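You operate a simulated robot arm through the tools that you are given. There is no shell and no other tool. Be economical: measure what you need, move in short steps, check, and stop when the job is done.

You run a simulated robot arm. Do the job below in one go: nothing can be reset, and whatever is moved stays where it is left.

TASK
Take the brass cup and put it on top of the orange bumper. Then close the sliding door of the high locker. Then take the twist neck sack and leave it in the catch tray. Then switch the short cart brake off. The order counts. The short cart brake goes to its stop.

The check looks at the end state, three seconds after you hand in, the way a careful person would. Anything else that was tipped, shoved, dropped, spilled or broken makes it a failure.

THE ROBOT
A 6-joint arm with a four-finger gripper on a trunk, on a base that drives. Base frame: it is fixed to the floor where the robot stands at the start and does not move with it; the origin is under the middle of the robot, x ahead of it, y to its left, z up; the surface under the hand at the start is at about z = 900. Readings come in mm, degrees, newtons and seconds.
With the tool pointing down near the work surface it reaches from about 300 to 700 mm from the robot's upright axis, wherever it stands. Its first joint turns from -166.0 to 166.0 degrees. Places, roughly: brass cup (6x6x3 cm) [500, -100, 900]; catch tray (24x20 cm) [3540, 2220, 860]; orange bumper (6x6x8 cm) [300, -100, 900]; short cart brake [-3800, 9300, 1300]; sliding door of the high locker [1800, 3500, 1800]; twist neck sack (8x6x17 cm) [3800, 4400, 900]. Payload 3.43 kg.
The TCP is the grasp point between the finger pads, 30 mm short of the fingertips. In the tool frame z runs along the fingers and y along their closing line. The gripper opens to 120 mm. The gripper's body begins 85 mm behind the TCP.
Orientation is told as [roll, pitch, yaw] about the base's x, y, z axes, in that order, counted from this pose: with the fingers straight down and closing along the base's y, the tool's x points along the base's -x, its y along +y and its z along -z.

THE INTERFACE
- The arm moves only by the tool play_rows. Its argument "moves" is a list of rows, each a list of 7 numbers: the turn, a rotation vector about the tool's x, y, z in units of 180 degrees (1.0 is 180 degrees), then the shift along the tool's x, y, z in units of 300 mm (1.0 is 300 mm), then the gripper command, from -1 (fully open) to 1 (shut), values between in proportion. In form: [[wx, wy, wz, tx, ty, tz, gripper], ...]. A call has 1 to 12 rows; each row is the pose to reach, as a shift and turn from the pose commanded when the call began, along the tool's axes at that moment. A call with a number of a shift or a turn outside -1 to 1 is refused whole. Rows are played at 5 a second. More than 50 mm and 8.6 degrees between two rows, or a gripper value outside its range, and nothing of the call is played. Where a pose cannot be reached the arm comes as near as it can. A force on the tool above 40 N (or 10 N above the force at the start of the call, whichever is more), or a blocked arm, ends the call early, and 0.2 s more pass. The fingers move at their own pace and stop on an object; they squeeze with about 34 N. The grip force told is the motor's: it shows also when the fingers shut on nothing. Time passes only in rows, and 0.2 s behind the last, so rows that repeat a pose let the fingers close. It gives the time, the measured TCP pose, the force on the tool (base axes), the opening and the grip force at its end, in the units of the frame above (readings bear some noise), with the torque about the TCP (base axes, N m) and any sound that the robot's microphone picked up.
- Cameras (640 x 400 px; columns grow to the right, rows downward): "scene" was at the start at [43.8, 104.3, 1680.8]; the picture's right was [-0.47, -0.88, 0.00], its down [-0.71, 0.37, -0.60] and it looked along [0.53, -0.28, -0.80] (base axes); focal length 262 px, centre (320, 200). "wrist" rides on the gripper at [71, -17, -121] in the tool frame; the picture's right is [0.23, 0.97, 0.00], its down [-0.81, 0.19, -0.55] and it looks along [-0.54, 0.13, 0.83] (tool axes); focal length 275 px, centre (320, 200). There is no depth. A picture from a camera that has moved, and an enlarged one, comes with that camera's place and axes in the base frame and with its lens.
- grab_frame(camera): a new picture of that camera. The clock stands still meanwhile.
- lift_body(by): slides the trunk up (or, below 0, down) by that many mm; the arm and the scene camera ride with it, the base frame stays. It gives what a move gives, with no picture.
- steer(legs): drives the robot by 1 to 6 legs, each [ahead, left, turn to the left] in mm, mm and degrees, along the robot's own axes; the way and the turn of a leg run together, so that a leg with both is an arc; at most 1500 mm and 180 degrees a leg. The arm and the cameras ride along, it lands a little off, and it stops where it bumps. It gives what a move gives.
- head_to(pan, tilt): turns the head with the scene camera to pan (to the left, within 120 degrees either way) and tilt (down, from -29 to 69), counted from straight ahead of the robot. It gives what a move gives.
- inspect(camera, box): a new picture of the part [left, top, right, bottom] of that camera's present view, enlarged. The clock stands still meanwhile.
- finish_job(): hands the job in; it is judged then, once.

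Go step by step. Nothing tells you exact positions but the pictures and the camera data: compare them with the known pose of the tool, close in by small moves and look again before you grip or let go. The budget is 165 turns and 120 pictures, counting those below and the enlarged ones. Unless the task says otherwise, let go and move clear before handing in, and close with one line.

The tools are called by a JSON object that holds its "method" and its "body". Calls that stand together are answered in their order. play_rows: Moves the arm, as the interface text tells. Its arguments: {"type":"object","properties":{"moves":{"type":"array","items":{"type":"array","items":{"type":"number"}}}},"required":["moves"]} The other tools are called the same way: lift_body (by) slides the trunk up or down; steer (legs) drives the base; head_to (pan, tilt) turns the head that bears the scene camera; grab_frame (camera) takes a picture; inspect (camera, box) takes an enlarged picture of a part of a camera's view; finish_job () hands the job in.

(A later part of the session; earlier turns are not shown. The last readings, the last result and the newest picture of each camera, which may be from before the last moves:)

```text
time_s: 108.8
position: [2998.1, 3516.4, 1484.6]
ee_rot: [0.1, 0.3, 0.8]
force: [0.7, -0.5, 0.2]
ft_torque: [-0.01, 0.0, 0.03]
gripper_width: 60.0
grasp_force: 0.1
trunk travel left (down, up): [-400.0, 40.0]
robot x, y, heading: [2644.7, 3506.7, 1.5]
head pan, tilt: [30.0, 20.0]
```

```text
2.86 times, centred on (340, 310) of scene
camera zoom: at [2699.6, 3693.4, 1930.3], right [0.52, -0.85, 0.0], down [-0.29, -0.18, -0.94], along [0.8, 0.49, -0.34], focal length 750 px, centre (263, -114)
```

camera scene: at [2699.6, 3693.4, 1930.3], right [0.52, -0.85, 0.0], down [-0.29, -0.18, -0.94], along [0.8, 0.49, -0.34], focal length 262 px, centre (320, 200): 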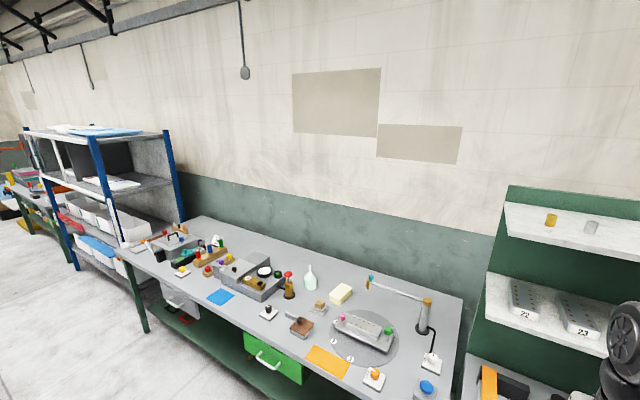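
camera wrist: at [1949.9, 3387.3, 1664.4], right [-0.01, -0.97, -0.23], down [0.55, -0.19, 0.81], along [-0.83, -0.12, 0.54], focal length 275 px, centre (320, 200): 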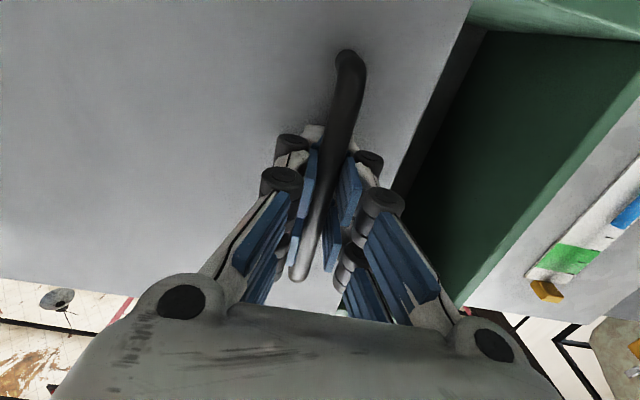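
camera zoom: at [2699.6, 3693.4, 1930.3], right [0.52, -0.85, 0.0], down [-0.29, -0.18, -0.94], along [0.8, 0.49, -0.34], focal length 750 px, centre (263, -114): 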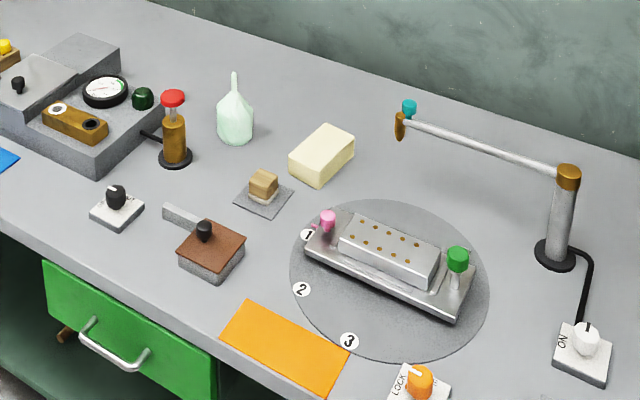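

The pale green sack is at about [3795, 4425], with its neck rising to z≈1070. I'll drive alongside the bench in front of it.

{"method": "steer", "body": {"legs": [[0, 0, -1.4], [0, 915, 0], [400, 0, 0]]}}

{"method": "head_to", "body": {"pan": 0, "tilt": 45}}

{"method": "lift_body", "body": {"by": -150}}

{"method": "grab_frame", "body": {"camera": "scene"}}

{"method": "grab_frame", "body": {"camera": "wrist"}}

```text
time_s: 116.0
position: [3399.9, 4412.7, 1484.4]
ee_rot: [-0.1, 0.2, -0.7]
force: [0.2, 0.0, 0.0]
ft_torque: [0.02, 0.07, 0.01]
gripper_width: 60.3
grasp_force: 0.1
trunk travel left (down, up): [-400.0, 40.0]
robot x, y, heading: [3046.6, 4411.8, -0.5]
head pan, tilt: [30.0, 20.0]
```

```text
time_s: 116.9
position: [3400.4, 4412.7, 1484.9]
ee_rot: [-0.2, 0.2, -0.8]
force: [0.7, 0.3, 0.0]
ft_torque: [0.01, 0.01, 0.02]
gripper_width: 59.7
grasp_force: 0.0
trunk travel left (down, up): [-400.0, 40.0]
robot x, y, heading: [3046.0, 4413.9, -0.3]
head pan, tilt: [0.0, 45.0]
```

```text
time_s: 118.7
position: [3399.6, 4413.4, 1335.5]
ee_rot: [-0.1, 0.2, -0.6]
force: [0.7, -0.4, 0.6]
ft_torque: [0.02, 0.0, 0.0]
gripper_width: 59.9
grasp_force: 0.1
trunk travel left (down, up): [-250.0, 190.0]
robot x, y, heading: [3047.9, 4411.1, -0.2]
head pan, tilt: [0.0, 45.0]
```

```text
83 pictures are left
camera scene: at [3105.8, 4551.9, 1741.7], right [0.0, -1.0, 0.0], down [-0.71, 0.0, -0.71], along [0.71, 0.0, -0.71], focal length 262 px, centre (320, 200)
```

scene: 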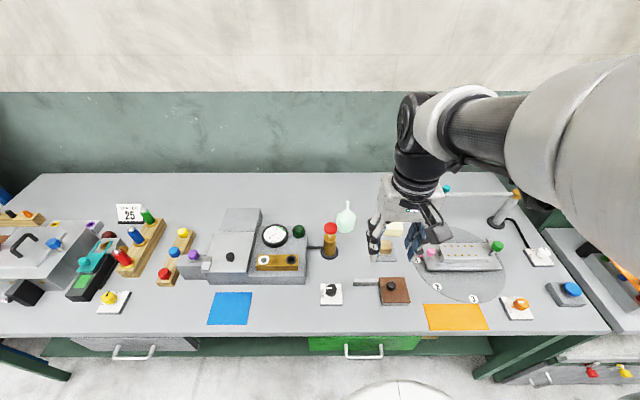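

```text
82 pictures are left
camera wrist: at [3326.6, 4397.5, 1454.9], right [-0.22, 0.98, 0.0], down [0.81, 0.18, 0.55], along [0.54, 0.12, -0.83], focal length 275 px, centre (320, 200)
```

wrist: 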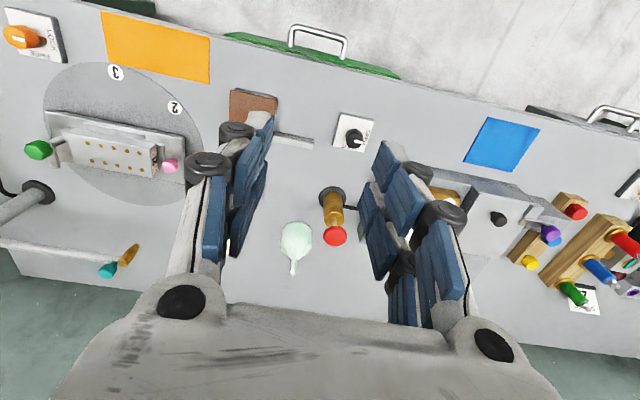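

The sack is at about [3780, 4447], slightly beyond easy reach. The base can slip a little under the bench top, so I'll creep 70 mm forward.

{"method": "steer", "body": {"legs": [[70, 0, 0]]}}

{"method": "play_rows", "body": {"moves": [[0, 0, 0, -0.13, 0.03, 0, 0.15], [0, 0, 0, -0.26, 0.05, 0, 0.15], [0, 0, 0, -0.39, 0.08, 0.03, 0.15], [0, 0, 0, -0.52, 0.1, 0.1, 0.15], [0, 0, 0, -0.65, 0.11, 0.2, 0.15], [0, 0, 0, -0.75, 0.11, 0.3, 0.15], [0, 0, 0, -0.75, 0.11, 0.3, 0.15]]}}

{"method": "grab_frame", "body": {"camera": "wrist"}}

{"method": "grab_frame", "body": {"camera": "scene"}}

```text
time_s: 119.7
position: [3473.0, 4412.2, 1333.9]
ee_rot: [-0.1, 0.2, -0.6]
force: [0.6, 1.4, -0.5]
ft_torque: [-0.01, 0.05, 0.0]
gripper_width: 60.3
grasp_force: 0.0
trunk travel left (down, up): [-250.0, 190.0]
robot x, y, heading: [3116.8, 4415.0, -0.3]
head pan, tilt: [0.0, 45.0]
```

```text
time_s: 121.3
position: [3696.3, 4443.1, 1241.5]
ee_rot: [-0.1, 0.1, -0.7]
force: [0.5, -0.2, 0.3]
ft_torque: [0.0, 0.04, 0.03]
gripper_width: 51.0
grasp_force: 0.1
trunk travel left (down, up): [-250.0, 190.0]
robot x, y, heading: [3118.6, 4411.2, -0.4]
head pan, tilt: [0.0, 45.0]
```

```text
81 pictures are left
camera wrist: at [3622.9, 4427.8, 1363.3], right [-0.22, 0.98, 0.0], down [0.81, 0.18, 0.55], along [0.54, 0.12, -0.83], focal length 275 px, centre (320, 200)
```

wrist: 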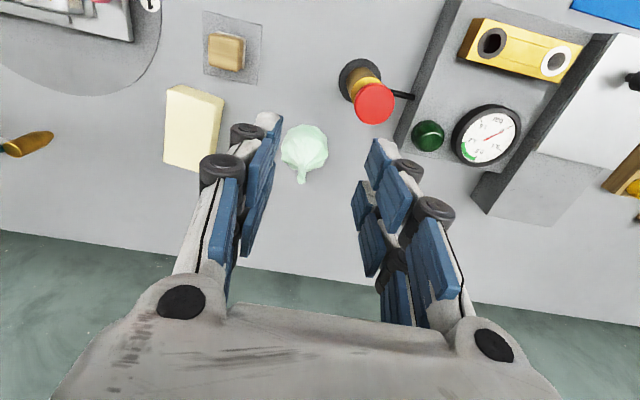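

```text
80 pictures are left
camera scene: at [3176.3, 4551.8, 1741.7], right [0.0, -1.0, 0.0], down [-0.71, 0.0, -0.71], along [0.71, 0.0, -0.71], focal length 262 px, centre (320, 200)
```

scene: 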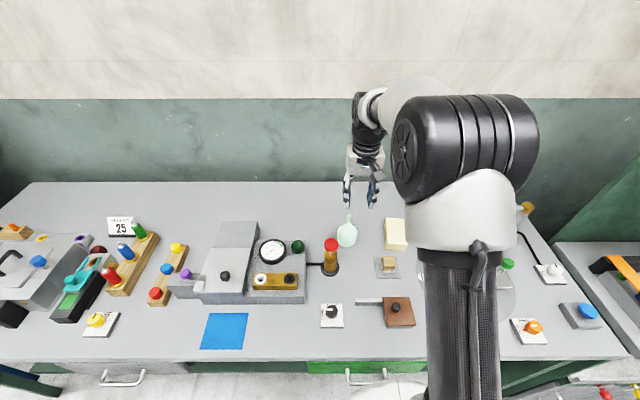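

{"method": "inspect", "body": {"camera": "wrist", "box": [250, 90, 370, 210]}}

{"method": "inspect", "body": {"camera": "scene", "box": [300, 140, 400, 280]}}

```text
3.33 times, centred on (310, 150) of wrist
camera zoom: at [3622.9, 4427.8, 1363.3], right [-0.22, 0.98, 0.0], down [0.81, 0.18, 0.55], along [0.54, 0.12, -0.83], focal length 918 px, centre (353, 367)
```

zoom: 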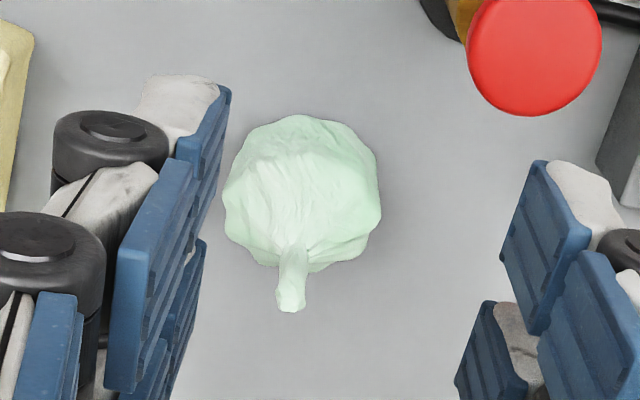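

```text
2.86 times, centred on (350, 210) of scene
camera zoom: at [3176.3, 4551.8, 1741.7], right [0.0, -1.0, 0.0], down [-0.71, 0.0, -0.71], along [0.71, 0.0, -0.71], focal length 750 px, centre (234, 171)
```

zoom: 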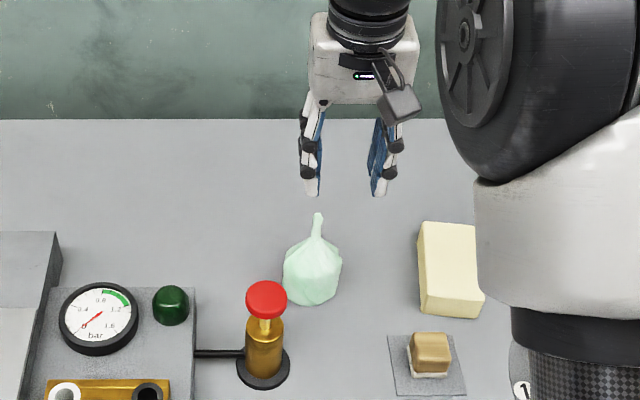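

The neck is at about [3796, 4445]. I'll move above it, tips still clear of it, and check again.

{"method": "play_rows", "body": {"moves": [[0, 0, 0, -0.11, 0, 0.05, 0.15], [0, 0, 0, -0.22, 0.005, 0.15, 0.15], [0, 0, 0, -0.335, 0.005, 0.26, 0.15], [0, 0, 0, -0.335, 0.005, 0.36, 0.15], [0, 0, 0, -0.335, 0.005, 0.36, 0.15]]}}

{"method": "grab_frame", "body": {"camera": "wrist"}}

{"method": "inspect", "body": {"camera": "scene", "box": [300, 140, 400, 280]}}

```text
time_s: 122.5
position: [3797.6, 4444.9, 1135.1]
ee_rot: [-0.1, 0.2, -0.5]
force: [1.0, 0.4, 0.5]
ft_torque: [0.0, 0.02, 0.03]
gripper_width: 51.1
grasp_force: 0.0
trunk travel left (down, up): [-250.0, 190.0]
robot x, y, heading: [3116.1, 4410.8, -0.1]
head pan, tilt: [0.0, 45.0]
```

```text
77 pictures are left
camera wrist: at [3724.7, 4429.4, 1255.4], right [-0.22, 0.98, 0.0], down [0.81, 0.18, 0.55], along [0.54, 0.12, -0.84], focal length 275 px, centre (320, 200)
```

wrist: 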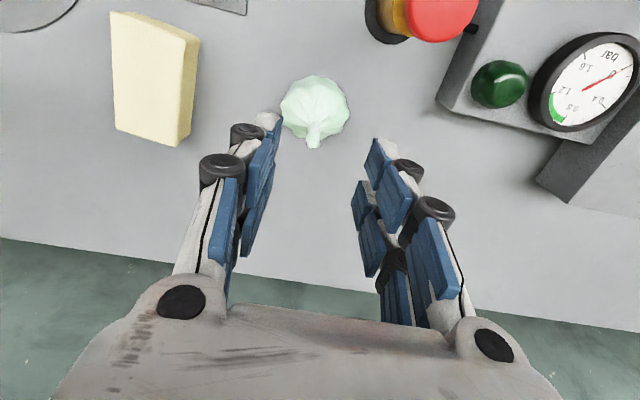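

```text
2.86 times, centred on (350, 210) of scene
camera zoom: at [3178.2, 4551.7, 1741.6], right [0.0, -1.0, 0.0], down [-0.71, 0.0, -0.71], along [0.71, 0.0, -0.71], focal length 750 px, centre (234, 171)
```

zoom: 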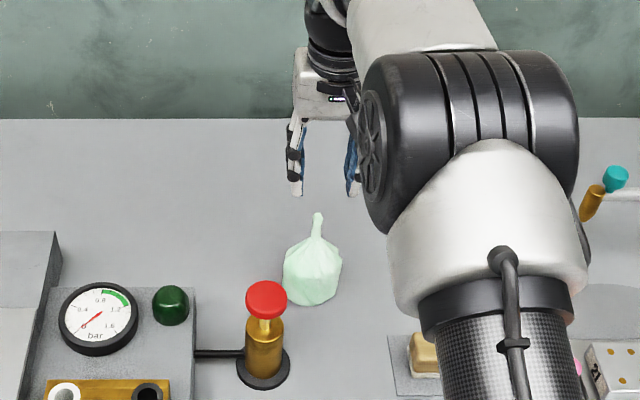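

The neck is centred between the fingers. I'll go down so the tips are just above the sack's shoulder and close on the neck.

{"method": "play_rows", "body": {"moves": [[0, 0, 0, 0, 0, 0.1, 0.15], [0, 0, 0, 0, 0, 0.2, 0.15], [0, 0, 0, 0, 0, 0.277, 0.15], [0, 0, 0, 0, 0, 0.277, 0.15]]}}

{"method": "grab_frame", "body": {"camera": "wrist"}}

{"method": "inspect", "body": {"camera": "scene", "box": [300, 140, 400, 280]}}

```text
time_s: 123.5
position: [3796.7, 4443.7, 1051.0]
ee_rot: [-0.1, 0.2, -0.6]
force: [0.1, -0.6, -0.4]
ft_torque: [0.03, 0.01, -0.02]
gripper_width: 51.3
grasp_force: 0.0
trunk travel left (down, up): [-250.0, 190.0]
robot x, y, heading: [3120.1, 4411.8, -0.2]
head pan, tilt: [0.0, 45.0]
```

```text
75 pictures are left
camera wrist: at [3722.6, 4428.5, 1171.6], right [-0.22, 0.98, 0.0], down [0.81, 0.18, 0.55], along [0.54, 0.12, -0.83], focal length 275 px, centre (320, 200)
```

wrist: 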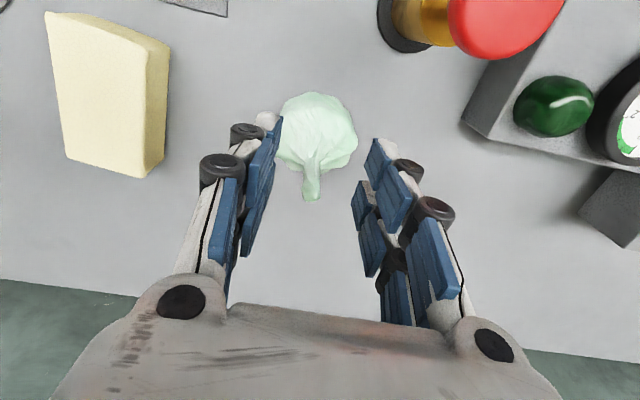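

```text
2.86 times, centred on (350, 210) of scene
camera zoom: at [3177.2, 4551.6, 1741.6], right [0.0, -1.0, 0.0], down [-0.71, 0.0, -0.71], along [0.71, 0.0, -0.71], focal length 750 px, centre (234, 171)
```

zoom: 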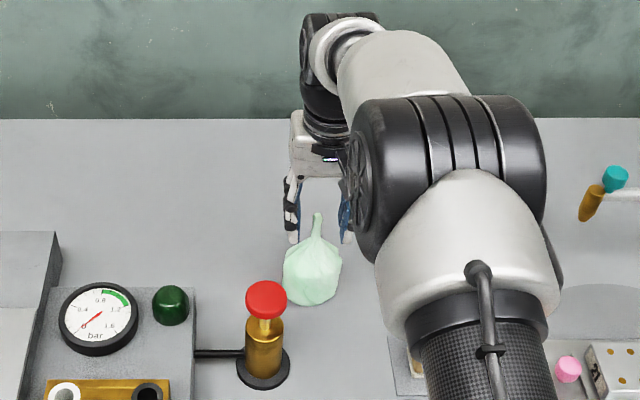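

The neck is right between the pads. Closing.

{"method": "play_rows", "body": {"moves": [[0, 0, 0, 0, 0, 0, 0.6], [0, 0, 0, 0, 0, 0, 1], [0, 0, 0, 0, 0, 0, 1], [0, 0, 0, 0, 0, 0, 1], [0, 0, 0, 0, 0, 0, 1], [0, 0, 0, 0, 0, 0, 1], [0, 0, 0, 0, 0, -0.05, 1], [0, 0, 0, 0, 0, -0.1, 1]]}}

{"method": "grab_frame", "body": {"camera": "wrist"}}

```text
time_s: 125.3
position: [3795.9, 4443.6, 1081.8]
ee_rot: [-0.1, 0.2, -0.7]
force: [0.2, -0.7, -3.2]
ft_torque: [-0.06, 0.1, -0.03]
gripper_width: 10.8
grasp_force: 33.5
trunk travel left (down, up): [-250.0, 190.0]
robot x, y, heading: [3117.4, 4409.3, -0.5]
head pan, tilt: [0.0, 45.0]
```

```text
73 pictures are left
camera wrist: at [3722.5, 4427.8, 1202.0], right [-0.22, 0.98, 0.0], down [0.81, 0.18, 0.55], along [0.54, 0.12, -0.84], focal length 275 px, centre (320, 200)
```

wrist: 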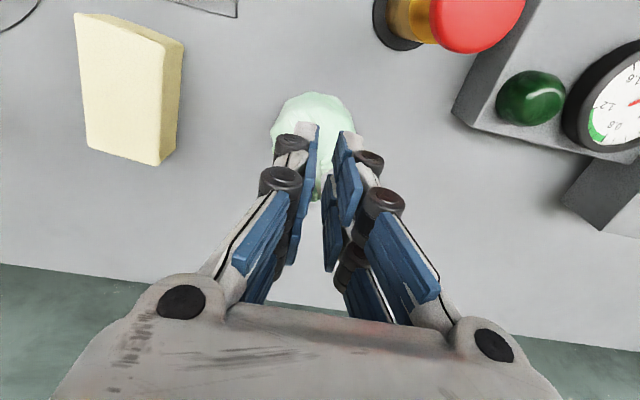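

The sack is held by its neck (about 3 N). I'll lift it high and pull it in toward the robot.

{"method": "play_rows", "body": {"moves": [[0, 0, 0, 0, 0, -0.14, 1], [0, 0, 0, 0, 0, -0.28, 1], [0, 0, 0, 0, 0, -0.42, 1], [0, 0, 0, 0, 0, -0.56, 1], [0, 0, 0, 0, 0, -0.66, 1], [0, 0, 0, 0.14, 0.02, -0.66, 1], [0, 0, 0, 0.28, 0.02, -0.66, 1], [0, 0, 0, 0.42, 0.02, -0.66, 1], [0, 0, 0, 0.56, 0.02, -0.66, 1], [0, 0, 0, 0.7, 0.02, -0.66, 1], [0, 0, 0, 0.84, 0.02, -0.66, 1], [0, 0, 0, 0.96, 0.02, -0.66, 1]]}}

{"method": "steer", "body": {"legs": [[-450, 0, 0]]}}

{"method": "head_to", "body": {"pan": -50, "tilt": 25}}

{"method": "grab_frame", "body": {"camera": "scene"}}

{"method": "grab_frame", "body": {"camera": "wrist"}}

```text
time_s: 127.9
position: [3508.1, 4454.1, 1280.8]
ee_rot: [0.0, 0.1, -0.8]
force: [-0.3, -0.2, -1.4]
ft_torque: [-0.01, 0.0, 0.02]
gripper_width: 0.0
grasp_force: 34.0
trunk travel left (down, up): [-250.0, 190.0]
robot x, y, heading: [3115.8, 4409.7, -0.1]
head pan, tilt: [0.0, 45.0]
```

```text
time_s: 130.6
position: [3068.2, 4453.0, 1281.0]
ee_rot: [0.0, 0.1, -0.9]
force: [-0.6, -0.1, -0.2]
ft_torque: [-0.01, 0.0, 0.0]
gripper_width: 0.0
grasp_force: 33.1
trunk travel left (down, up): [-250.0, 190.0]
robot x, y, heading: [2675.5, 4414.0, -0.5]
head pan, tilt: [0.0, 45.0]
```

```text
time_s: 131.8
position: [3068.9, 4454.4, 1280.4]
ee_rot: [-0.1, 0.1, -0.8]
force: [0.6, 1.0, 0.0]
ft_torque: [-0.04, 0.01, 0.0]
gripper_width: 0.0
grasp_force: 33.5
trunk travel left (down, up): [-250.0, 190.0]
robot x, y, heading: [2677.5, 4414.8, -0.3]
head pan, tilt: [-50.0, 25.0]
```

```text
72 pictures are left
camera scene: at [2715.2, 4483.4, 1772.1], right [-0.77, -0.64, 0.0], down [-0.27, 0.33, -0.91], along [0.58, -0.7, -0.42], focal length 262 px, centre (320, 200)
```

scene: 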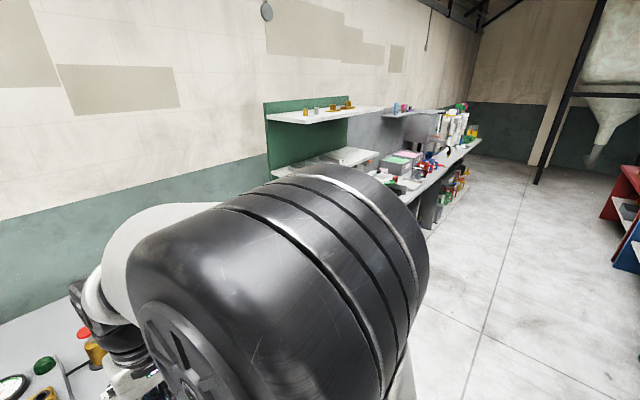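

```text
71 pictures are left
camera wrist: at [2995.7, 4438.6, 1401.3], right [-0.21, 0.98, 0.0], down [0.82, 0.18, 0.55], along [0.54, 0.12, -0.84], focal length 275 px, centre (320, 200)
```

wrist: 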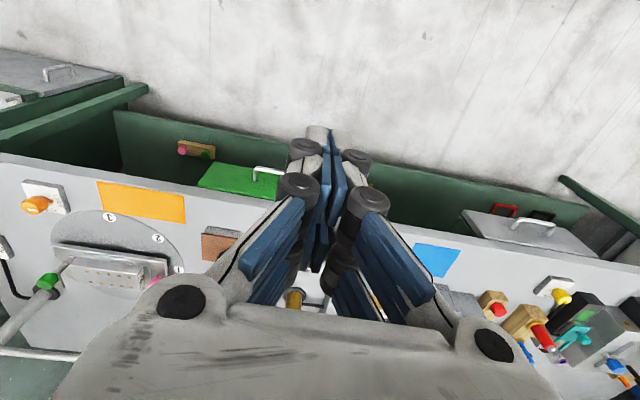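

The sack slipped out of the grip during the lift or the retreat. I need to find where it went.

{"method": "head_to", "body": {"pan": 0, "tilt": 40}}

{"method": "grab_frame", "body": {"camera": "scene"}}

```text
time_s: 132.9
position: [3067.6, 4453.9, 1279.3]
ee_rot: [-0.1, 0.3, -0.8]
force: [0.2, -0.8, -0.2]
ft_torque: [-0.04, -0.04, 0.02]
gripper_width: 0.0
grasp_force: 33.6
trunk travel left (down, up): [-250.0, 190.0]
robot x, y, heading: [2675.6, 4413.2, -0.4]
head pan, tilt: [0.0, 40.0]
```

```text
70 pictures are left
camera scene: at [2741.3, 4553.6, 1748.9], right [-0.01, -1.0, 0.0], down [-0.64, 0.01, -0.77], along [0.77, -0.01, -0.64], focal length 262 px, centre (320, 200)
```

scene: 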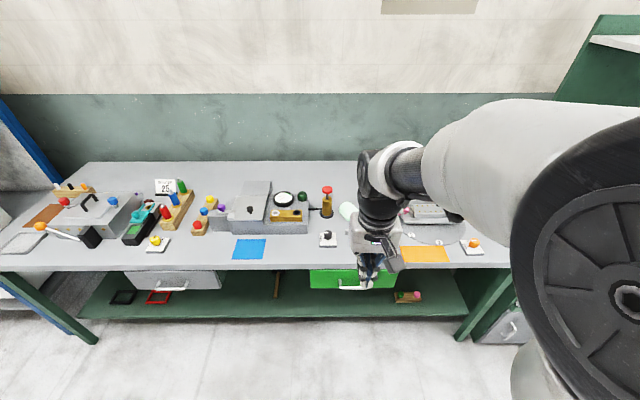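

{"method": "inspect", "body": {"camera": "scene", "box": [300, 170, 400, 260]}}

```text
4.44 times, centred on (350, 215) of scene
camera zoom: at [2741.3, 4553.6, 1748.9], right [-0.01, -1.0, 0.0], down [-0.64, 0.01, -0.77], along [0.77, -0.01, -0.64], focal length 1166 px, centre (187, 133)
```

zoom: 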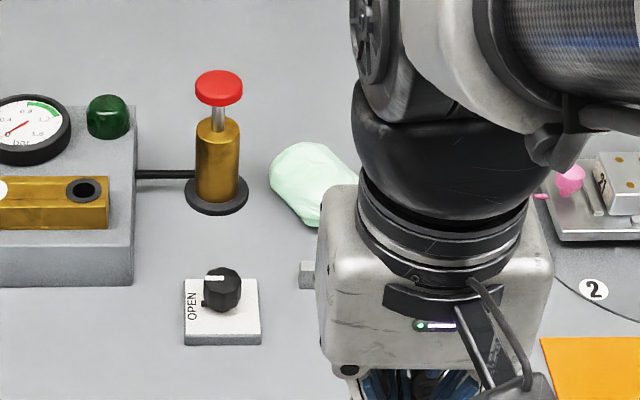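

The sack is lying on its side on the bench. I'll move the hand aside for a clear view.

{"method": "play_rows", "body": {"moves": [[0, 0, 0, 0, -0.15, 0, 0], [0, 0, 0, 0, -0.3, 0, -0.2], [0, 0, 0, 0, -0.45, 0, -0.2], [0, 0, 0, 0, -0.6, 0, -0.2], [0, 0, 0, 0, -0.75, 0, -0.2]]}}

{"method": "inspect", "body": {"camera": "scene", "box": [300, 170, 440, 260]}}

```text
time_s: 134.2
position: [3065.7, 4225.9, 1279.6]
ee_rot: [0.1, 0.2, -0.8]
force: [0.4, -0.3, -0.5]
ft_torque: [0.06, 0.04, -0.03]
gripper_width: 71.9
grasp_force: 0.1
trunk travel left (down, up): [-250.0, 190.0]
robot x, y, heading: [2677.6, 4414.9, -0.3]
head pan, tilt: [0.0, 40.0]
```

```text
4.44 times, centred on (370, 215) of scene
camera zoom: at [2741.6, 4551.7, 1749.0], right [-0.01, -1.0, 0.0], down [-0.64, 0.01, -0.77], along [0.77, -0.01, -0.64], focal length 1166 px, centre (98, 133)
```

zoom: 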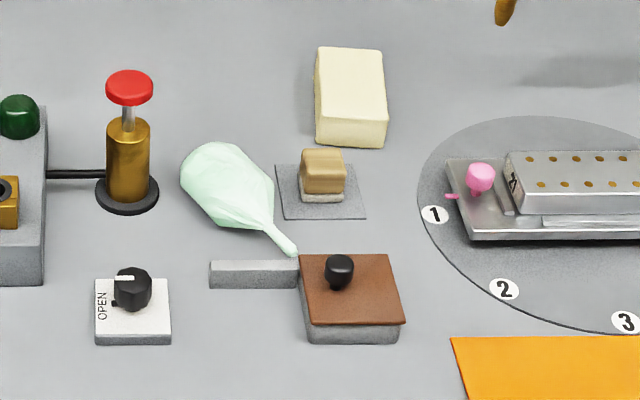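

The sack lies at about [3655, 4405], with its neck pointing toward the robot. Everything else looks undisturbed. I'll drive back in and look from above with the wrist camera.

{"method": "steer", "body": {"legs": [[380, 0, 0]]}}

{"method": "play_rows", "body": {"moves": [[0, 0, 0, 0, 0.13, 0, -0.6], [0, 0, 0, -0.1, 0.26, 0, -0.6], [0, 0, 0, -0.2, 0.38, 0, -0.6], [0, 0, 0, -0.3, 0.48, 0, -0.6], [0, 0, 0, -0.4, 0.56, 0, -0.6], [0, 0, 0, -0.5, 0.58, 0, -0.6], [0, 0, 0, -0.5, 0.58, 0, -0.6]]}}

{"method": "grab_frame", "body": {"camera": "wrist"}}

```text
time_s: 136.6
position: [3452.1, 4222.3, 1279.0]
ee_rot: [0.0, 0.1, -1.2]
force: [0.7, 0.2, 0.2]
ft_torque: [0.0, 0.05, -0.01]
gripper_width: 71.9
grasp_force: 0.0
trunk travel left (down, up): [-250.0, 190.0]
robot x, y, heading: [3063.4, 4414.3, -1.0]
head pan, tilt: [0.0, 40.0]
```

```text
time_s: 138.2
position: [3603.6, 4392.3, 1280.9]
ee_rot: [-0.2, 0.1, -1.2]
force: [0.6, -0.2, 0.1]
ft_torque: [0.01, -0.04, 0.0]
gripper_width: 96.5
grasp_force: 0.1
trunk travel left (down, up): [-250.0, 190.0]
robot x, y, heading: [3064.6, 4410.1, -0.6]
head pan, tilt: [0.0, 40.0]
```

```text
67 pictures are left
camera wrist: at [3530.1, 4377.7, 1401.2], right [-0.21, 0.98, 0.0], down [0.82, 0.18, 0.55], along [0.54, 0.12, -0.83], focal length 275 px, centre (320, 200)
```

wrist: 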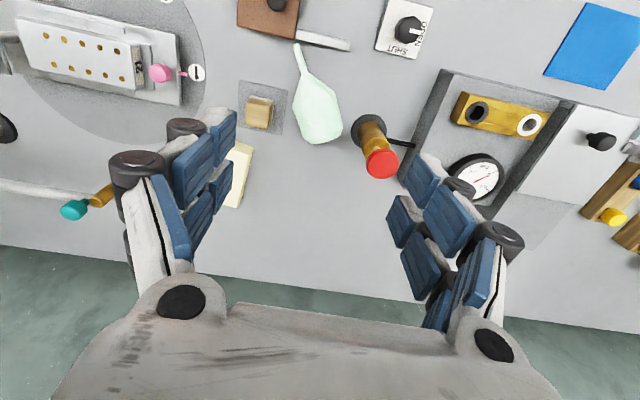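

{"method": "inspect", "body": {"camera": "wrist", "box": [230, 20, 410, 180]}}

```text
2.50 times, centred on (320, 100) of wrist
camera zoom: at [3530.1, 4377.7, 1401.2], right [-0.21, 0.98, 0.0], down [0.82, 0.18, 0.55], along [0.54, 0.12, -0.83], focal length 688 px, centre (320, 450)
```

zoom: 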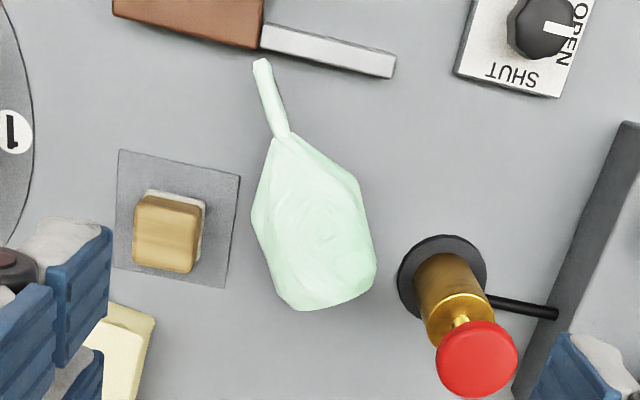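

The sack's axis runs about 30° off x, with the body centre at about [3668, 4406] and a width of about 76 mm. I'll yaw the gripper by 31°, come down over the body, and check.

{"method": "play_rows", "body": {"moves": [[0, 0, -0.043, -0.054, 0.013, 0, -0.6], [0, 0, -0.086, -0.108, 0.026, 0, -0.6], [0, 0, -0.129, -0.162, 0.039, 0, -0.6], [0, 0, -0.171, -0.216, 0.051, 0, -0.6], [0, 0, -0.171, -0.216, 0.051, 0.15, -0.6], [0, 0, -0.171, -0.216, 0.051, 0.3, -0.6], [0, 0, -0.171, -0.216, 0.051, 0.45, -0.6], [0, 0, -0.171, -0.216, 0.051, 0.6, -0.6], [0, 0, -0.171, -0.216, 0.051, 0.75, -0.6], [0, 0, -0.171, -0.216, 0.051, 0.8, -0.6], [0, 0, -0.171, -0.216, 0.051, 0.8, -0.6]]}}

{"method": "grab_frame", "body": {"camera": "wrist"}}

{"method": "inspect", "body": {"camera": "scene", "box": [290, 160, 430, 300]}}

```text
time_s: 140.6
position: [3669.7, 4408.3, 1040.7]
ee_rot: [0.0, 0.2, 29.6]
force: [-0.9, -0.7, -0.2]
ft_torque: [-0.02, 0.0, -0.05]
gripper_width: 96.1
grasp_force: 0.0
trunk travel left (down, up): [-250.0, 190.0]
robot x, y, heading: [3060.7, 4412.0, -0.7]
head pan, tilt: [0.0, 40.0]
```

```text
65 pictures are left
camera wrist: at [3614.2, 4358.5, 1161.3], right [-0.68, 0.73, 0.0], down [0.61, 0.57, 0.55], along [0.4, 0.38, -0.83], focal length 275 px, centre (320, 200)
```

wrist: 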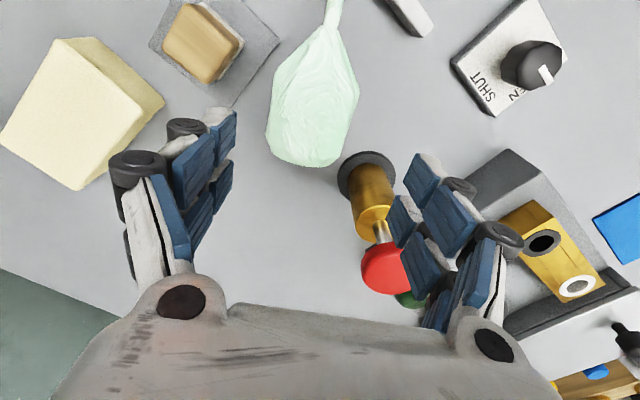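

```text
2.86 times, centred on (360, 230) of scene
camera zoom: at [3129.6, 4549.4, 1748.9], right [-0.01, -1.0, 0.0], down [-0.64, 0.01, -0.77], along [0.77, -0.01, -0.64], focal length 750 px, centre (206, 114)
```

zoom: 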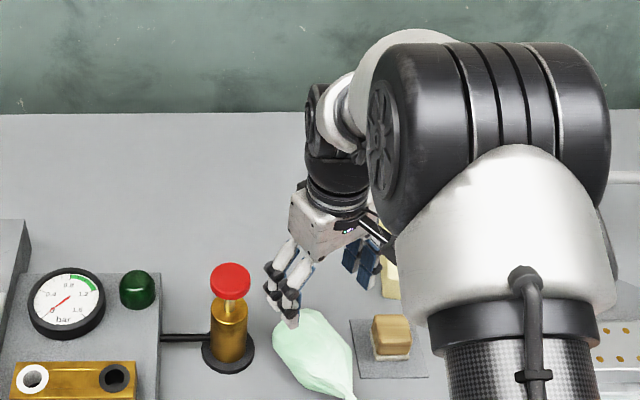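

Well aligned. I'll shift about 6 mm, descend to bench level and close slowly on the body.

{"method": "play_rows", "body": {"moves": [[0, 0, 0, 0.02, -0.02, 0.05, -0.6], [0, 0, 0, 0.02, -0.02, 0.15, -0.6], [0, 0, 0, 0.02, -0.02, 0.25, -0.6], [0, 0, 0, 0.02, -0.02, 0.32, -0.6], [0, 0, 0, 0.02, -0.02, 0.347, -0.6], [0, 0, 0, 0.02, -0.02, 0.347, -0.6]]}}

{"method": "grab_frame", "body": {"camera": "wrist"}}

```text
time_s: 142.0
position: [3665.9, 4399.0, 934.9]
ee_rot: [-0.1, 0.2, 29.6]
force: [1.0, 1.6, 0.6]
ft_torque: [-0.01, 0.01, -0.02]
gripper_width: 96.0
grasp_force: 0.1
trunk travel left (down, up): [-250.0, 190.0]
robot x, y, heading: [3066.8, 4408.6, -0.7]
head pan, tilt: [0.0, 40.0]
```

```text
63 pictures are left
camera wrist: at [3610.6, 4349.9, 1056.4], right [-0.68, 0.73, 0.0], down [0.61, 0.57, 0.55], along [0.4, 0.38, -0.83], focal length 275 px, centre (320, 200)
```

wrist: 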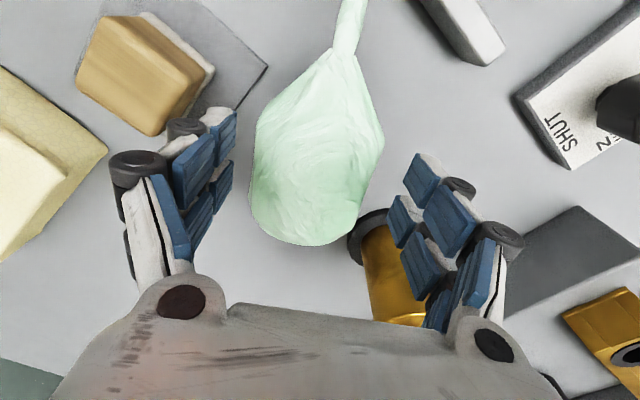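

The body is between the pads. Closing gradually.

{"method": "play_rows", "body": {"moves": [[0, 0, 0, 0, 0, 0, -0.3], [0, 0, 0, 0, 0, 0, -0.2], [0, 0, 0, 0, 0, 0, -0.1], [0, 0, 0, 0, 0, 0, 0], [0, 0, 0, 0, 0, 0, 0], [0, 0, 0, 0, 0, 0, 0]]}}

```text
time_s: 143.4
position: [3666.7, 4399.4, 939.8]
ee_rot: [-0.2, -0.1, 29.5]
force: [1.4, -3.0, 27.4]
ft_torque: [-0.11, 0.0, -0.01]
gripper_width: 64.2
grasp_force: 34.3
trunk travel left (down, up): [-250.0, 190.0]
robot x, y, heading: [3066.8, 4414.8, -0.6]
head pan, tilt: [0.0, 40.0]
```

{"method": "grab_frame", "body": {"camera": "wrist"}}

{"method": "inspect", "body": {"camera": "scene", "box": [290, 160, 430, 300]}}

```text
62 pictures are left
camera wrist: at [3610.4, 4349.5, 1059.4], right [-0.68, 0.73, 0.0], down [0.61, 0.57, 0.55], along [0.41, 0.38, -0.83], focal length 275 px, centre (320, 200)
```

wrist: 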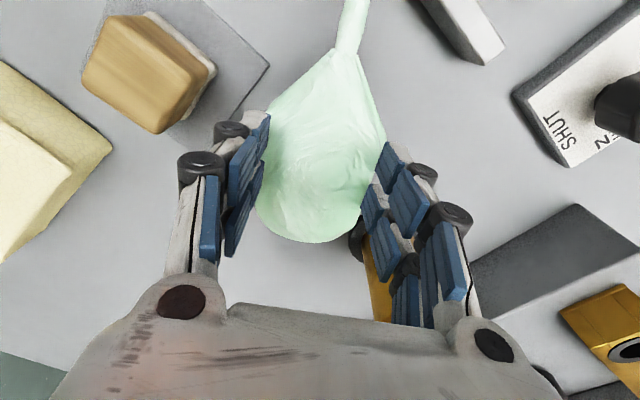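

```text
2.86 times, centred on (360, 230) of scene
camera zoom: at [3126.8, 4549.1, 1749.2], right [-0.01, -1.0, 0.0], down [-0.64, 0.01, -0.77], along [0.77, -0.01, -0.64], focal length 750 px, centre (206, 114)
```

zoom: 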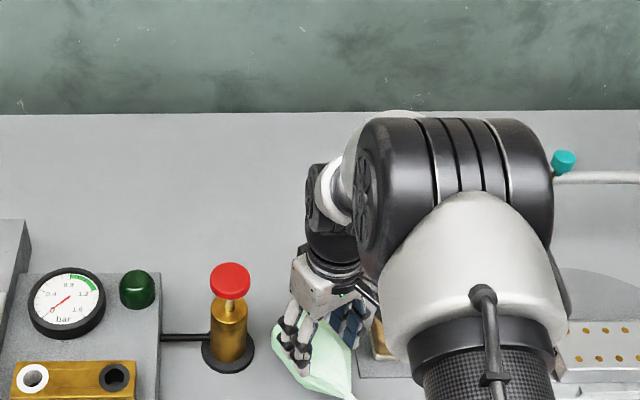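

The grip looks good but there is an upward load of 27 N. I'll lift very slowly a little and read again.

{"method": "play_rows", "body": {"moves": [[0, 0, 0, 0, 0, -0.01, 0.5], [0, 0, 0, 0, 0, -0.02, 1], [0, 0, 0, 0, 0, -0.03, 1], [0, 0, 0, 0, 0, -0.04, 1], [0, 0, 0, 0, 0, -0.05, 1], [0, 0, 0, 0, 0, -0.06, 1], [0, 0, 0, 0, 0, -0.07, 1], [0, 0, 0, 0, 0, -0.08, 1], [0, 0, 0, 0, 0, -0.08, 1]]}}

{"method": "grab_frame", "body": {"camera": "wrist"}}

```text
time_s: 145.4
position: [3666.1, 4398.7, 960.3]
ee_rot: [0.1, 0.2, 29.6]
force: [-0.2, 0.2, 0.7]
ft_torque: [-0.01, 0.0, 0.0]
gripper_width: 0.0
grasp_force: 33.2
trunk travel left (down, up): [-250.0, 190.0]
robot x, y, heading: [3063.8, 4411.9, -0.6]
head pan, tilt: [0.0, 40.0]
```

```text
60 pictures are left
camera wrist: at [3611.5, 4348.9, 1080.3], right [-0.68, 0.73, 0.0], down [0.61, 0.57, 0.55], along [0.4, 0.38, -0.83], focal length 275 px, centre (320, 200)
```

wrist: 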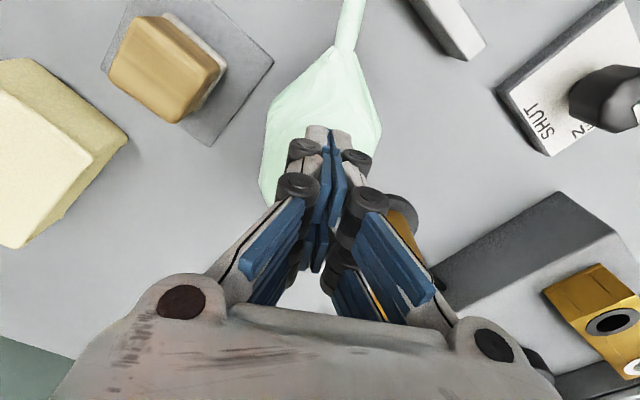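

The smooth body slopes inward and the fingers slid off upward. The neck grip did lift it, so I'll take the neck again near the shoulder and then move much more slowly.

{"method": "play_rows", "body": {"moves": [[0, 0, 0, 0, 0, -0.1, 1], [0, 0, 0, 0, 0, -0.2, 1], [0, 0, 0, 0.08, 0.005, -0.2, 0.4], [0, 0, 0, 0.16, 0.01, -0.2, 0.4], [0, 0, 0, 0.238, 0.016, -0.2, 0.4], [0, 0, 0, 0.238, 0.016, -0.2, 0.4]]}}

{"method": "grab_frame", "body": {"camera": "wrist"}}

{"method": "inspect", "body": {"camera": "scene", "box": [270, 180, 430, 340]}}

```text
time_s: 146.8
position: [3603.8, 4368.9, 1019.5]
ee_rot: [-0.1, 0.1, 29.6]
force: [0.0, 0.5, 0.0]
ft_torque: [-0.02, 0.01, -0.01]
gripper_width: 36.1
grasp_force: 0.0
trunk travel left (down, up): [-250.0, 190.0]
robot x, y, heading: [3064.4, 4412.8, -0.9]
head pan, tilt: [0.0, 40.0]
```

```text
59 pictures are left
camera wrist: at [3548.5, 4318.8, 1139.8], right [-0.68, 0.73, 0.0], down [0.61, 0.57, 0.55], along [0.4, 0.38, -0.83], focal length 275 px, centre (320, 200)
```

wrist: 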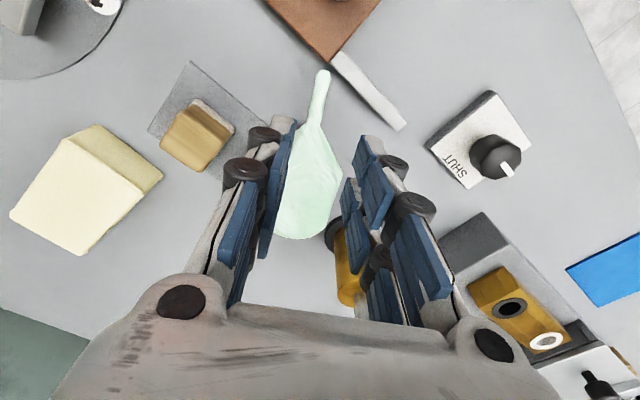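

```text
2.50 times, centred on (350, 260) of scene
camera zoom: at [3130.0, 4549.8, 1748.8], right [-0.01, -1.0, 0.0], down [-0.64, 0.01, -0.77], along [0.77, -0.01, -0.64], focal length 656 px, centre (245, 50)
```

zoom: 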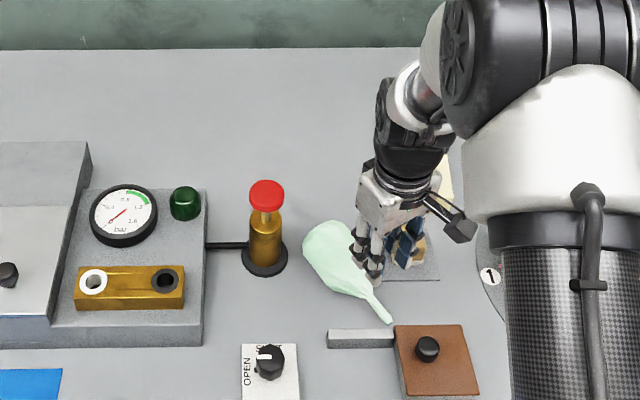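

The neck is visible between the fingers. I'll shift slightly, narrow to about 28 mm and descend around it.

{"method": "play_rows", "body": {"moves": [[0, 0, 0, 0.034, -0.013, 0, 0.53], [0, 0, 0, 0.034, -0.013, 0.1, 0.53], [0, 0, 0, 0.034, -0.013, 0.17, 0.53], [0, 0, 0, 0.034, -0.013, 0.23, 0.53], [0, 0, 0, 0.034, -0.013, 0.26, 0.53], [0, 0, 0, 0.034, -0.013, 0.285, 0.53], [0, 0, 0, 0.034, -0.013, 0.285, 0.53]]}}

{"method": "grab_frame", "body": {"camera": "wrist"}}

```text
time_s: 148.4
position: [3595.4, 4360.0, 933.2]
ee_rot: [0.0, 0.2, 29.5]
force: [0.2, 0.4, 0.3]
ft_torque: [-0.01, 0.01, -0.02]
gripper_width: 28.0
grasp_force: 0.0
trunk travel left (down, up): [-250.0, 190.0]
robot x, y, heading: [3062.5, 4411.0, -0.7]
head pan, tilt: [0.0, 40.0]
```

```text
57 pictures are left
camera wrist: at [3540.9, 4309.4, 1054.2], right [-0.68, 0.73, 0.0], down [0.61, 0.57, 0.55], along [0.4, 0.38, -0.83], focal length 275 px, centre (320, 200)
```

wrist: 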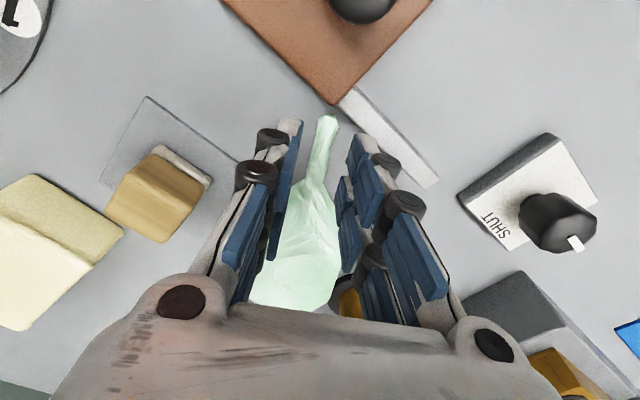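

The neck sits between the fingertips. Closing, holding, then a very slow small lift.

{"method": "play_rows", "body": {"moves": [[0, 0, 0, 0, 0, 0, 1], [0, 0, 0, 0, 0, 0, 1], [0, 0, 0, 0, 0, 0, 1], [0, 0, 0, 0, 0, 0, 1], [0, 0, 0, 0, 0, 0, 1], [0, 0, 0, 0, 0, -0.01, 1], [0, 0, 0, 0, 0, -0.02, 1], [0, 0, 0, 0, 0, -0.035, 1], [0, 0, 0, 0, 0, -0.05, 1], [0, 0, 0, 0, 0, -0.065, 1], [0, 0, 0, 0, 0, -0.08, 1], [0, 0, 0, 0, 0, -0.08, 1]]}}

{"method": "grab_frame", "body": {"camera": "wrist"}}

```text
time_s: 151.0
position: [3595.5, 4360.4, 957.9]
ee_rot: [0.0, 0.2, 29.6]
force: [-0.3, 0.6, 1.0]
ft_torque: [0.03, -0.02, 0.0]
gripper_width: 0.0
grasp_force: 33.0
trunk travel left (down, up): [-250.0, 190.0]
robot x, y, heading: [3064.1, 4414.6, -0.5]
head pan, tilt: [0.0, 40.0]
```

```text
56 pictures are left
camera wrist: at [3540.0, 4310.0, 1079.4], right [-0.68, 0.73, 0.0], down [0.61, 0.57, 0.55], along [0.4, 0.38, -0.83], focal length 275 px, centre (320, 200)
```

wrist: 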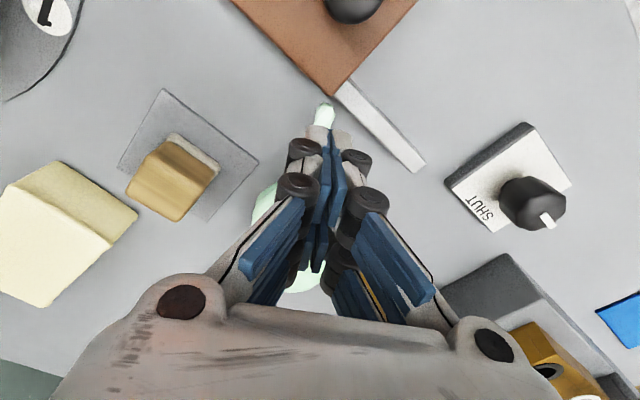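

The fingers closed on nothing, so the lying neck is very low on the bench. I'll reopen, go a bit deeper, and check the grip before lifting.

{"method": "play_rows", "body": {"moves": [[0, 0, 0, 0, 0, 0, 0.53], [0, 0, 0, 0, 0, 0, 0.53], [0, 0, 0, 0, 0, 0.04, 0.53], [0, 0, 0, 0, 0, 0.075, 0.53], [0, 0, 0, 0, 0, 0.085, 0.53], [0, 0, 0, 0, 0, 0.089, 0.53], [0, 0, 0, 0, 0, 0.089, 0.53]]}}

{"method": "inspect", "body": {"camera": "wrist", "box": [240, 80, 400, 240]}}

```text
time_s: 152.6
position: [3597.0, 4360.2, 931.0]
ee_rot: [0.0, 0.3, 29.5]
force: [0.1, 0.4, 0.1]
ft_torque: [0.01, -0.01, -0.01]
gripper_width: 28.2
grasp_force: 0.1
trunk travel left (down, up): [-250.0, 190.0]
robot x, y, heading: [3063.2, 4410.0, -0.5]
head pan, tilt: [0.0, 40.0]
```

```text
2.50 times, centred on (320, 160) of wrist
camera zoom: at [3540.7, 4310.3, 1052.2], right [-0.68, 0.73, 0.0], down [0.61, 0.57, 0.55], along [0.4, 0.38, -0.83], focal length 688 px, centre (320, 300)
```

zoom: 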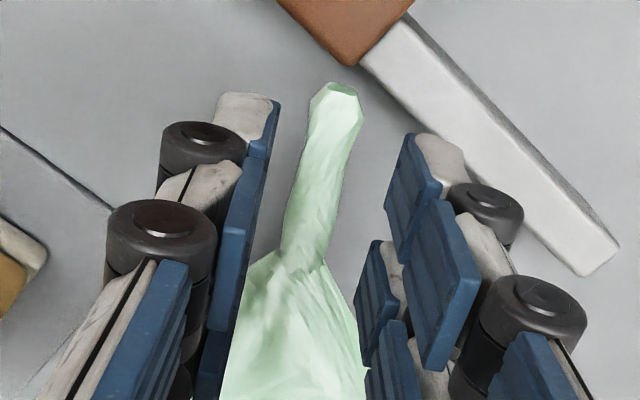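

{"method": "play_rows", "body": {"moves": [[0, 0, 0, 0, 0, 0, 0.7], [0, 0, 0, 0, 0, 0, 0.8], [0, 0, 0, 0, 0, 0, 0.9], [0, 0, 0, 0, 0, 0, 0.9], [0, 0, 0, 0, 0, 0, 0.9]]}}

{"method": "inspect", "body": {"camera": "wrist", "box": [240, 80, 400, 240]}}

```text
time_s: 153.8
position: [3595.6, 4358.9, 931.8]
ee_rot: [0.0, 0.2, 29.6]
force: [0.6, 0.4, 0.7]
ft_torque: [0.01, -0.02, -0.03]
gripper_width: 6.0
grasp_force: 0.0
trunk travel left (down, up): [-250.0, 190.0]
robot x, y, heading: [3059.9, 4412.2, -0.5]
head pan, tilt: [0.0, 40.0]
```

```text
2.50 times, centred on (320, 160) of wrist
camera zoom: at [3540.7, 4310.3, 1052.3], right [-0.68, 0.73, 0.0], down [0.61, 0.57, 0.55], along [0.4, 0.38, -0.83], focal length 688 px, centre (320, 300)
```

zoom: 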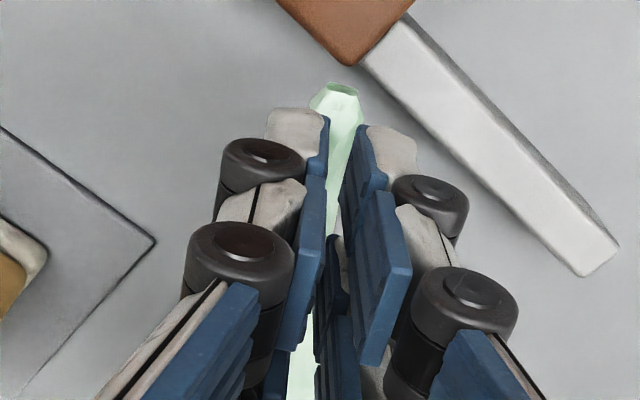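

The fingers are still above the neck. Triangulating the bar shows the bench top is nearer z≈870 than 900, which explains both failed grips. I'll reopen and step down until near the surface.

{"method": "play_rows", "body": {"moves": [[0, 0, 0, 0, 0, 0, 0.53], [0, 0, 0, 0, 0, 0, 0.53], [0, 0, 0, 0, 0, 0.02, 0.53], [0, 0, 0, 0, 0, 0.04, 0.53], [0, 0, 0, 0, 0, 0.06, 0.53], [0, 0, 0, 0, 0, 0.07, 0.53], [0, 0, 0, 0, 0, 0.08, 0.53], [0, 0, 0, 0, 0, 0.08, 0.53]]}}

{"method": "inspect", "body": {"camera": "wrist", "box": [240, 80, 400, 240]}}

```text
time_s: 155.1
position: [3595.6, 4359.3, 919.0]
ee_rot: [0.0, 0.1, 29.6]
force: [-10.3, 1.2, 28.2]
ft_torque: [0.3, 1.14, 0.06]
gripper_width: 32.2
grasp_force: 2.7
trunk travel left (down, up): [-250.0, 190.0]
robot x, y, heading: [3066.6, 4409.7, -0.8]
head pan, tilt: [0.0, 40.0]
stopped in row 6: the force on the tool passed its limit at 45 N (the readings are from after the stop); the commanded pose is now the measured one
```

```text
2.50 times, centred on (320, 160) of wrist
camera zoom: at [3540.2, 4310.2, 1039.3], right [-0.68, 0.73, 0.0], down [0.61, 0.57, 0.55], along [0.4, 0.38, -0.83], focal length 688 px, centre (320, 300)
```

zoom: 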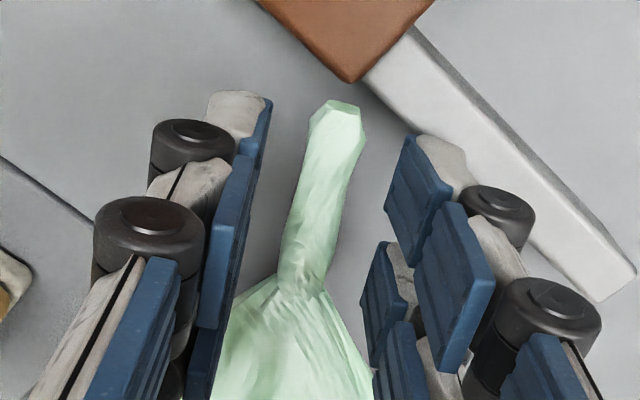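

A finger touched the grey bar near the neck. I'll raise, turn the gripper about 18° away from the bar, look, and come down again.

{"method": "play_rows", "body": {"moves": [[0, 0, 0, 0, 0, -0.05, 0.53], [0, 0, 0, 0, 0, -0.12, 0.53], [0, 0, 0.035, 0, 0, -0.12, 0.53], [0, 0, 0.07, 0, 0, -0.12, 0.53], [0, 0, 0.1, 0, 0, -0.12, 0.53], [0, 0, 0.1, 0, 0, -0.12, 0.53]]}}

{"method": "grab_frame", "body": {"camera": "wrist"}}

{"method": "inspect", "body": {"camera": "scene", "box": [270, 180, 430, 340]}}

```text
time_s: 156.5
position: [3598.0, 4359.2, 952.1]
ee_rot: [-0.1, 0.0, 11.6]
force: [-1.5, 1.1, 0.1]
ft_torque: [0.01, -0.03, 0.03]
gripper_width: 28.3
grasp_force: 0.1
trunk travel left (down, up): [-250.0, 190.0]
robot x, y, heading: [3064.3, 4410.7, -0.8]
head pan, tilt: [0.0, 40.0]
```

```text
52 pictures are left
camera wrist: at [3529.5, 4328.8, 1072.3], right [-0.42, 0.91, 0.0], down [0.76, 0.35, 0.55], along [0.5, 0.23, -0.83], focal length 275 px, centre (320, 200)
```

wrist: 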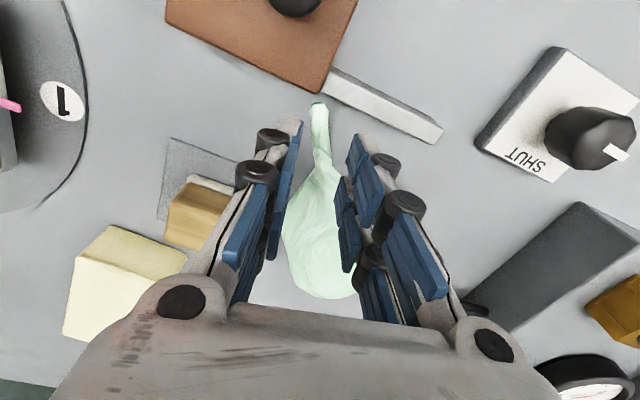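

```text
2.50 times, centred on (350, 260) of scene
camera zoom: at [3129.3, 4549.5, 1748.8], right [-0.01, -1.0, 0.0], down [-0.64, 0.01, -0.77], along [0.77, -0.01, -0.64], focal length 656 px, centre (245, 50)
```

zoom: 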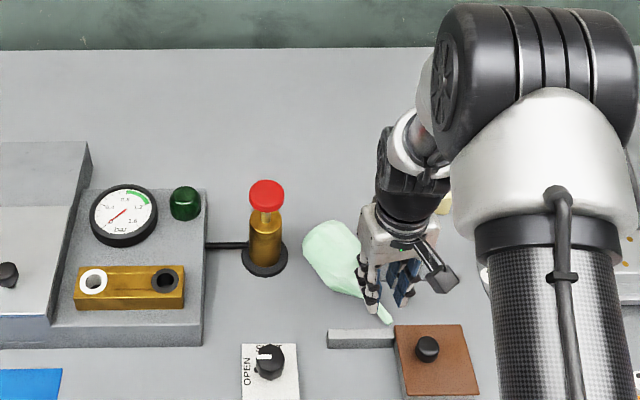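

The neck runs between the fingers and the bar is now about 20 mm clear. Stepping down.

{"method": "play_rows", "body": {"moves": [[0, 0, 0, 0, 0, 0.04, 0.53], [0, 0, 0, 0, 0, 0.08, 0.53], [0, 0, 0, 0, 0, 0.1, 0.53], [0, 0, 0, 0, 0, 0.115, 0.53], [0, 0, 0, 0, 0, 0.13, 0.53], [0, 0, 0, 0, 0, 0.14, 0.53], [0, 0, 0, 0, 0, 0.15, 0.53], [0, 0, 0, 0, 0, 0.15, 0.53]]}}

{"method": "inspect", "body": {"camera": "wrist", "box": [240, 80, 400, 240]}}

```text
time_s: 158.3
position: [3598.3, 4359.8, 907.4]
ee_rot: [-0.1, -0.2, 11.6]
force: [-0.2, -0.4, 1.0]
ft_torque: [-0.05, 0.0, 0.04]
gripper_width: 28.2
grasp_force: 0.7
trunk travel left (down, up): [-250.0, 190.0]
robot x, y, heading: [3066.0, 4412.1, -0.6]
head pan, tilt: [0.0, 40.0]
```

```text
2.50 times, centred on (320, 160) of wrist
camera zoom: at [3529.8, 4329.2, 1027.8], right [-0.42, 0.91, 0.0], down [0.76, 0.35, 0.55], along [0.5, 0.23, -0.83], focal length 688 px, centre (320, 300)
```

zoom: 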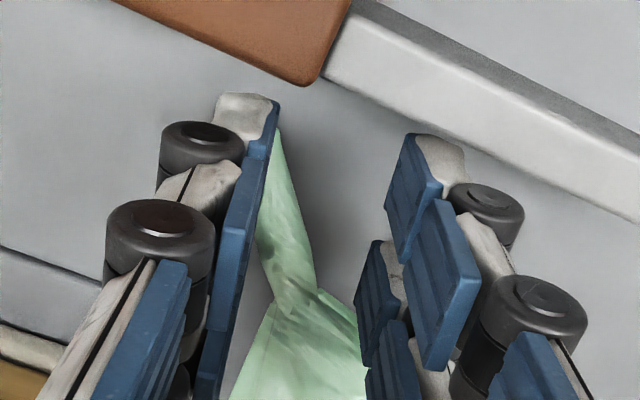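

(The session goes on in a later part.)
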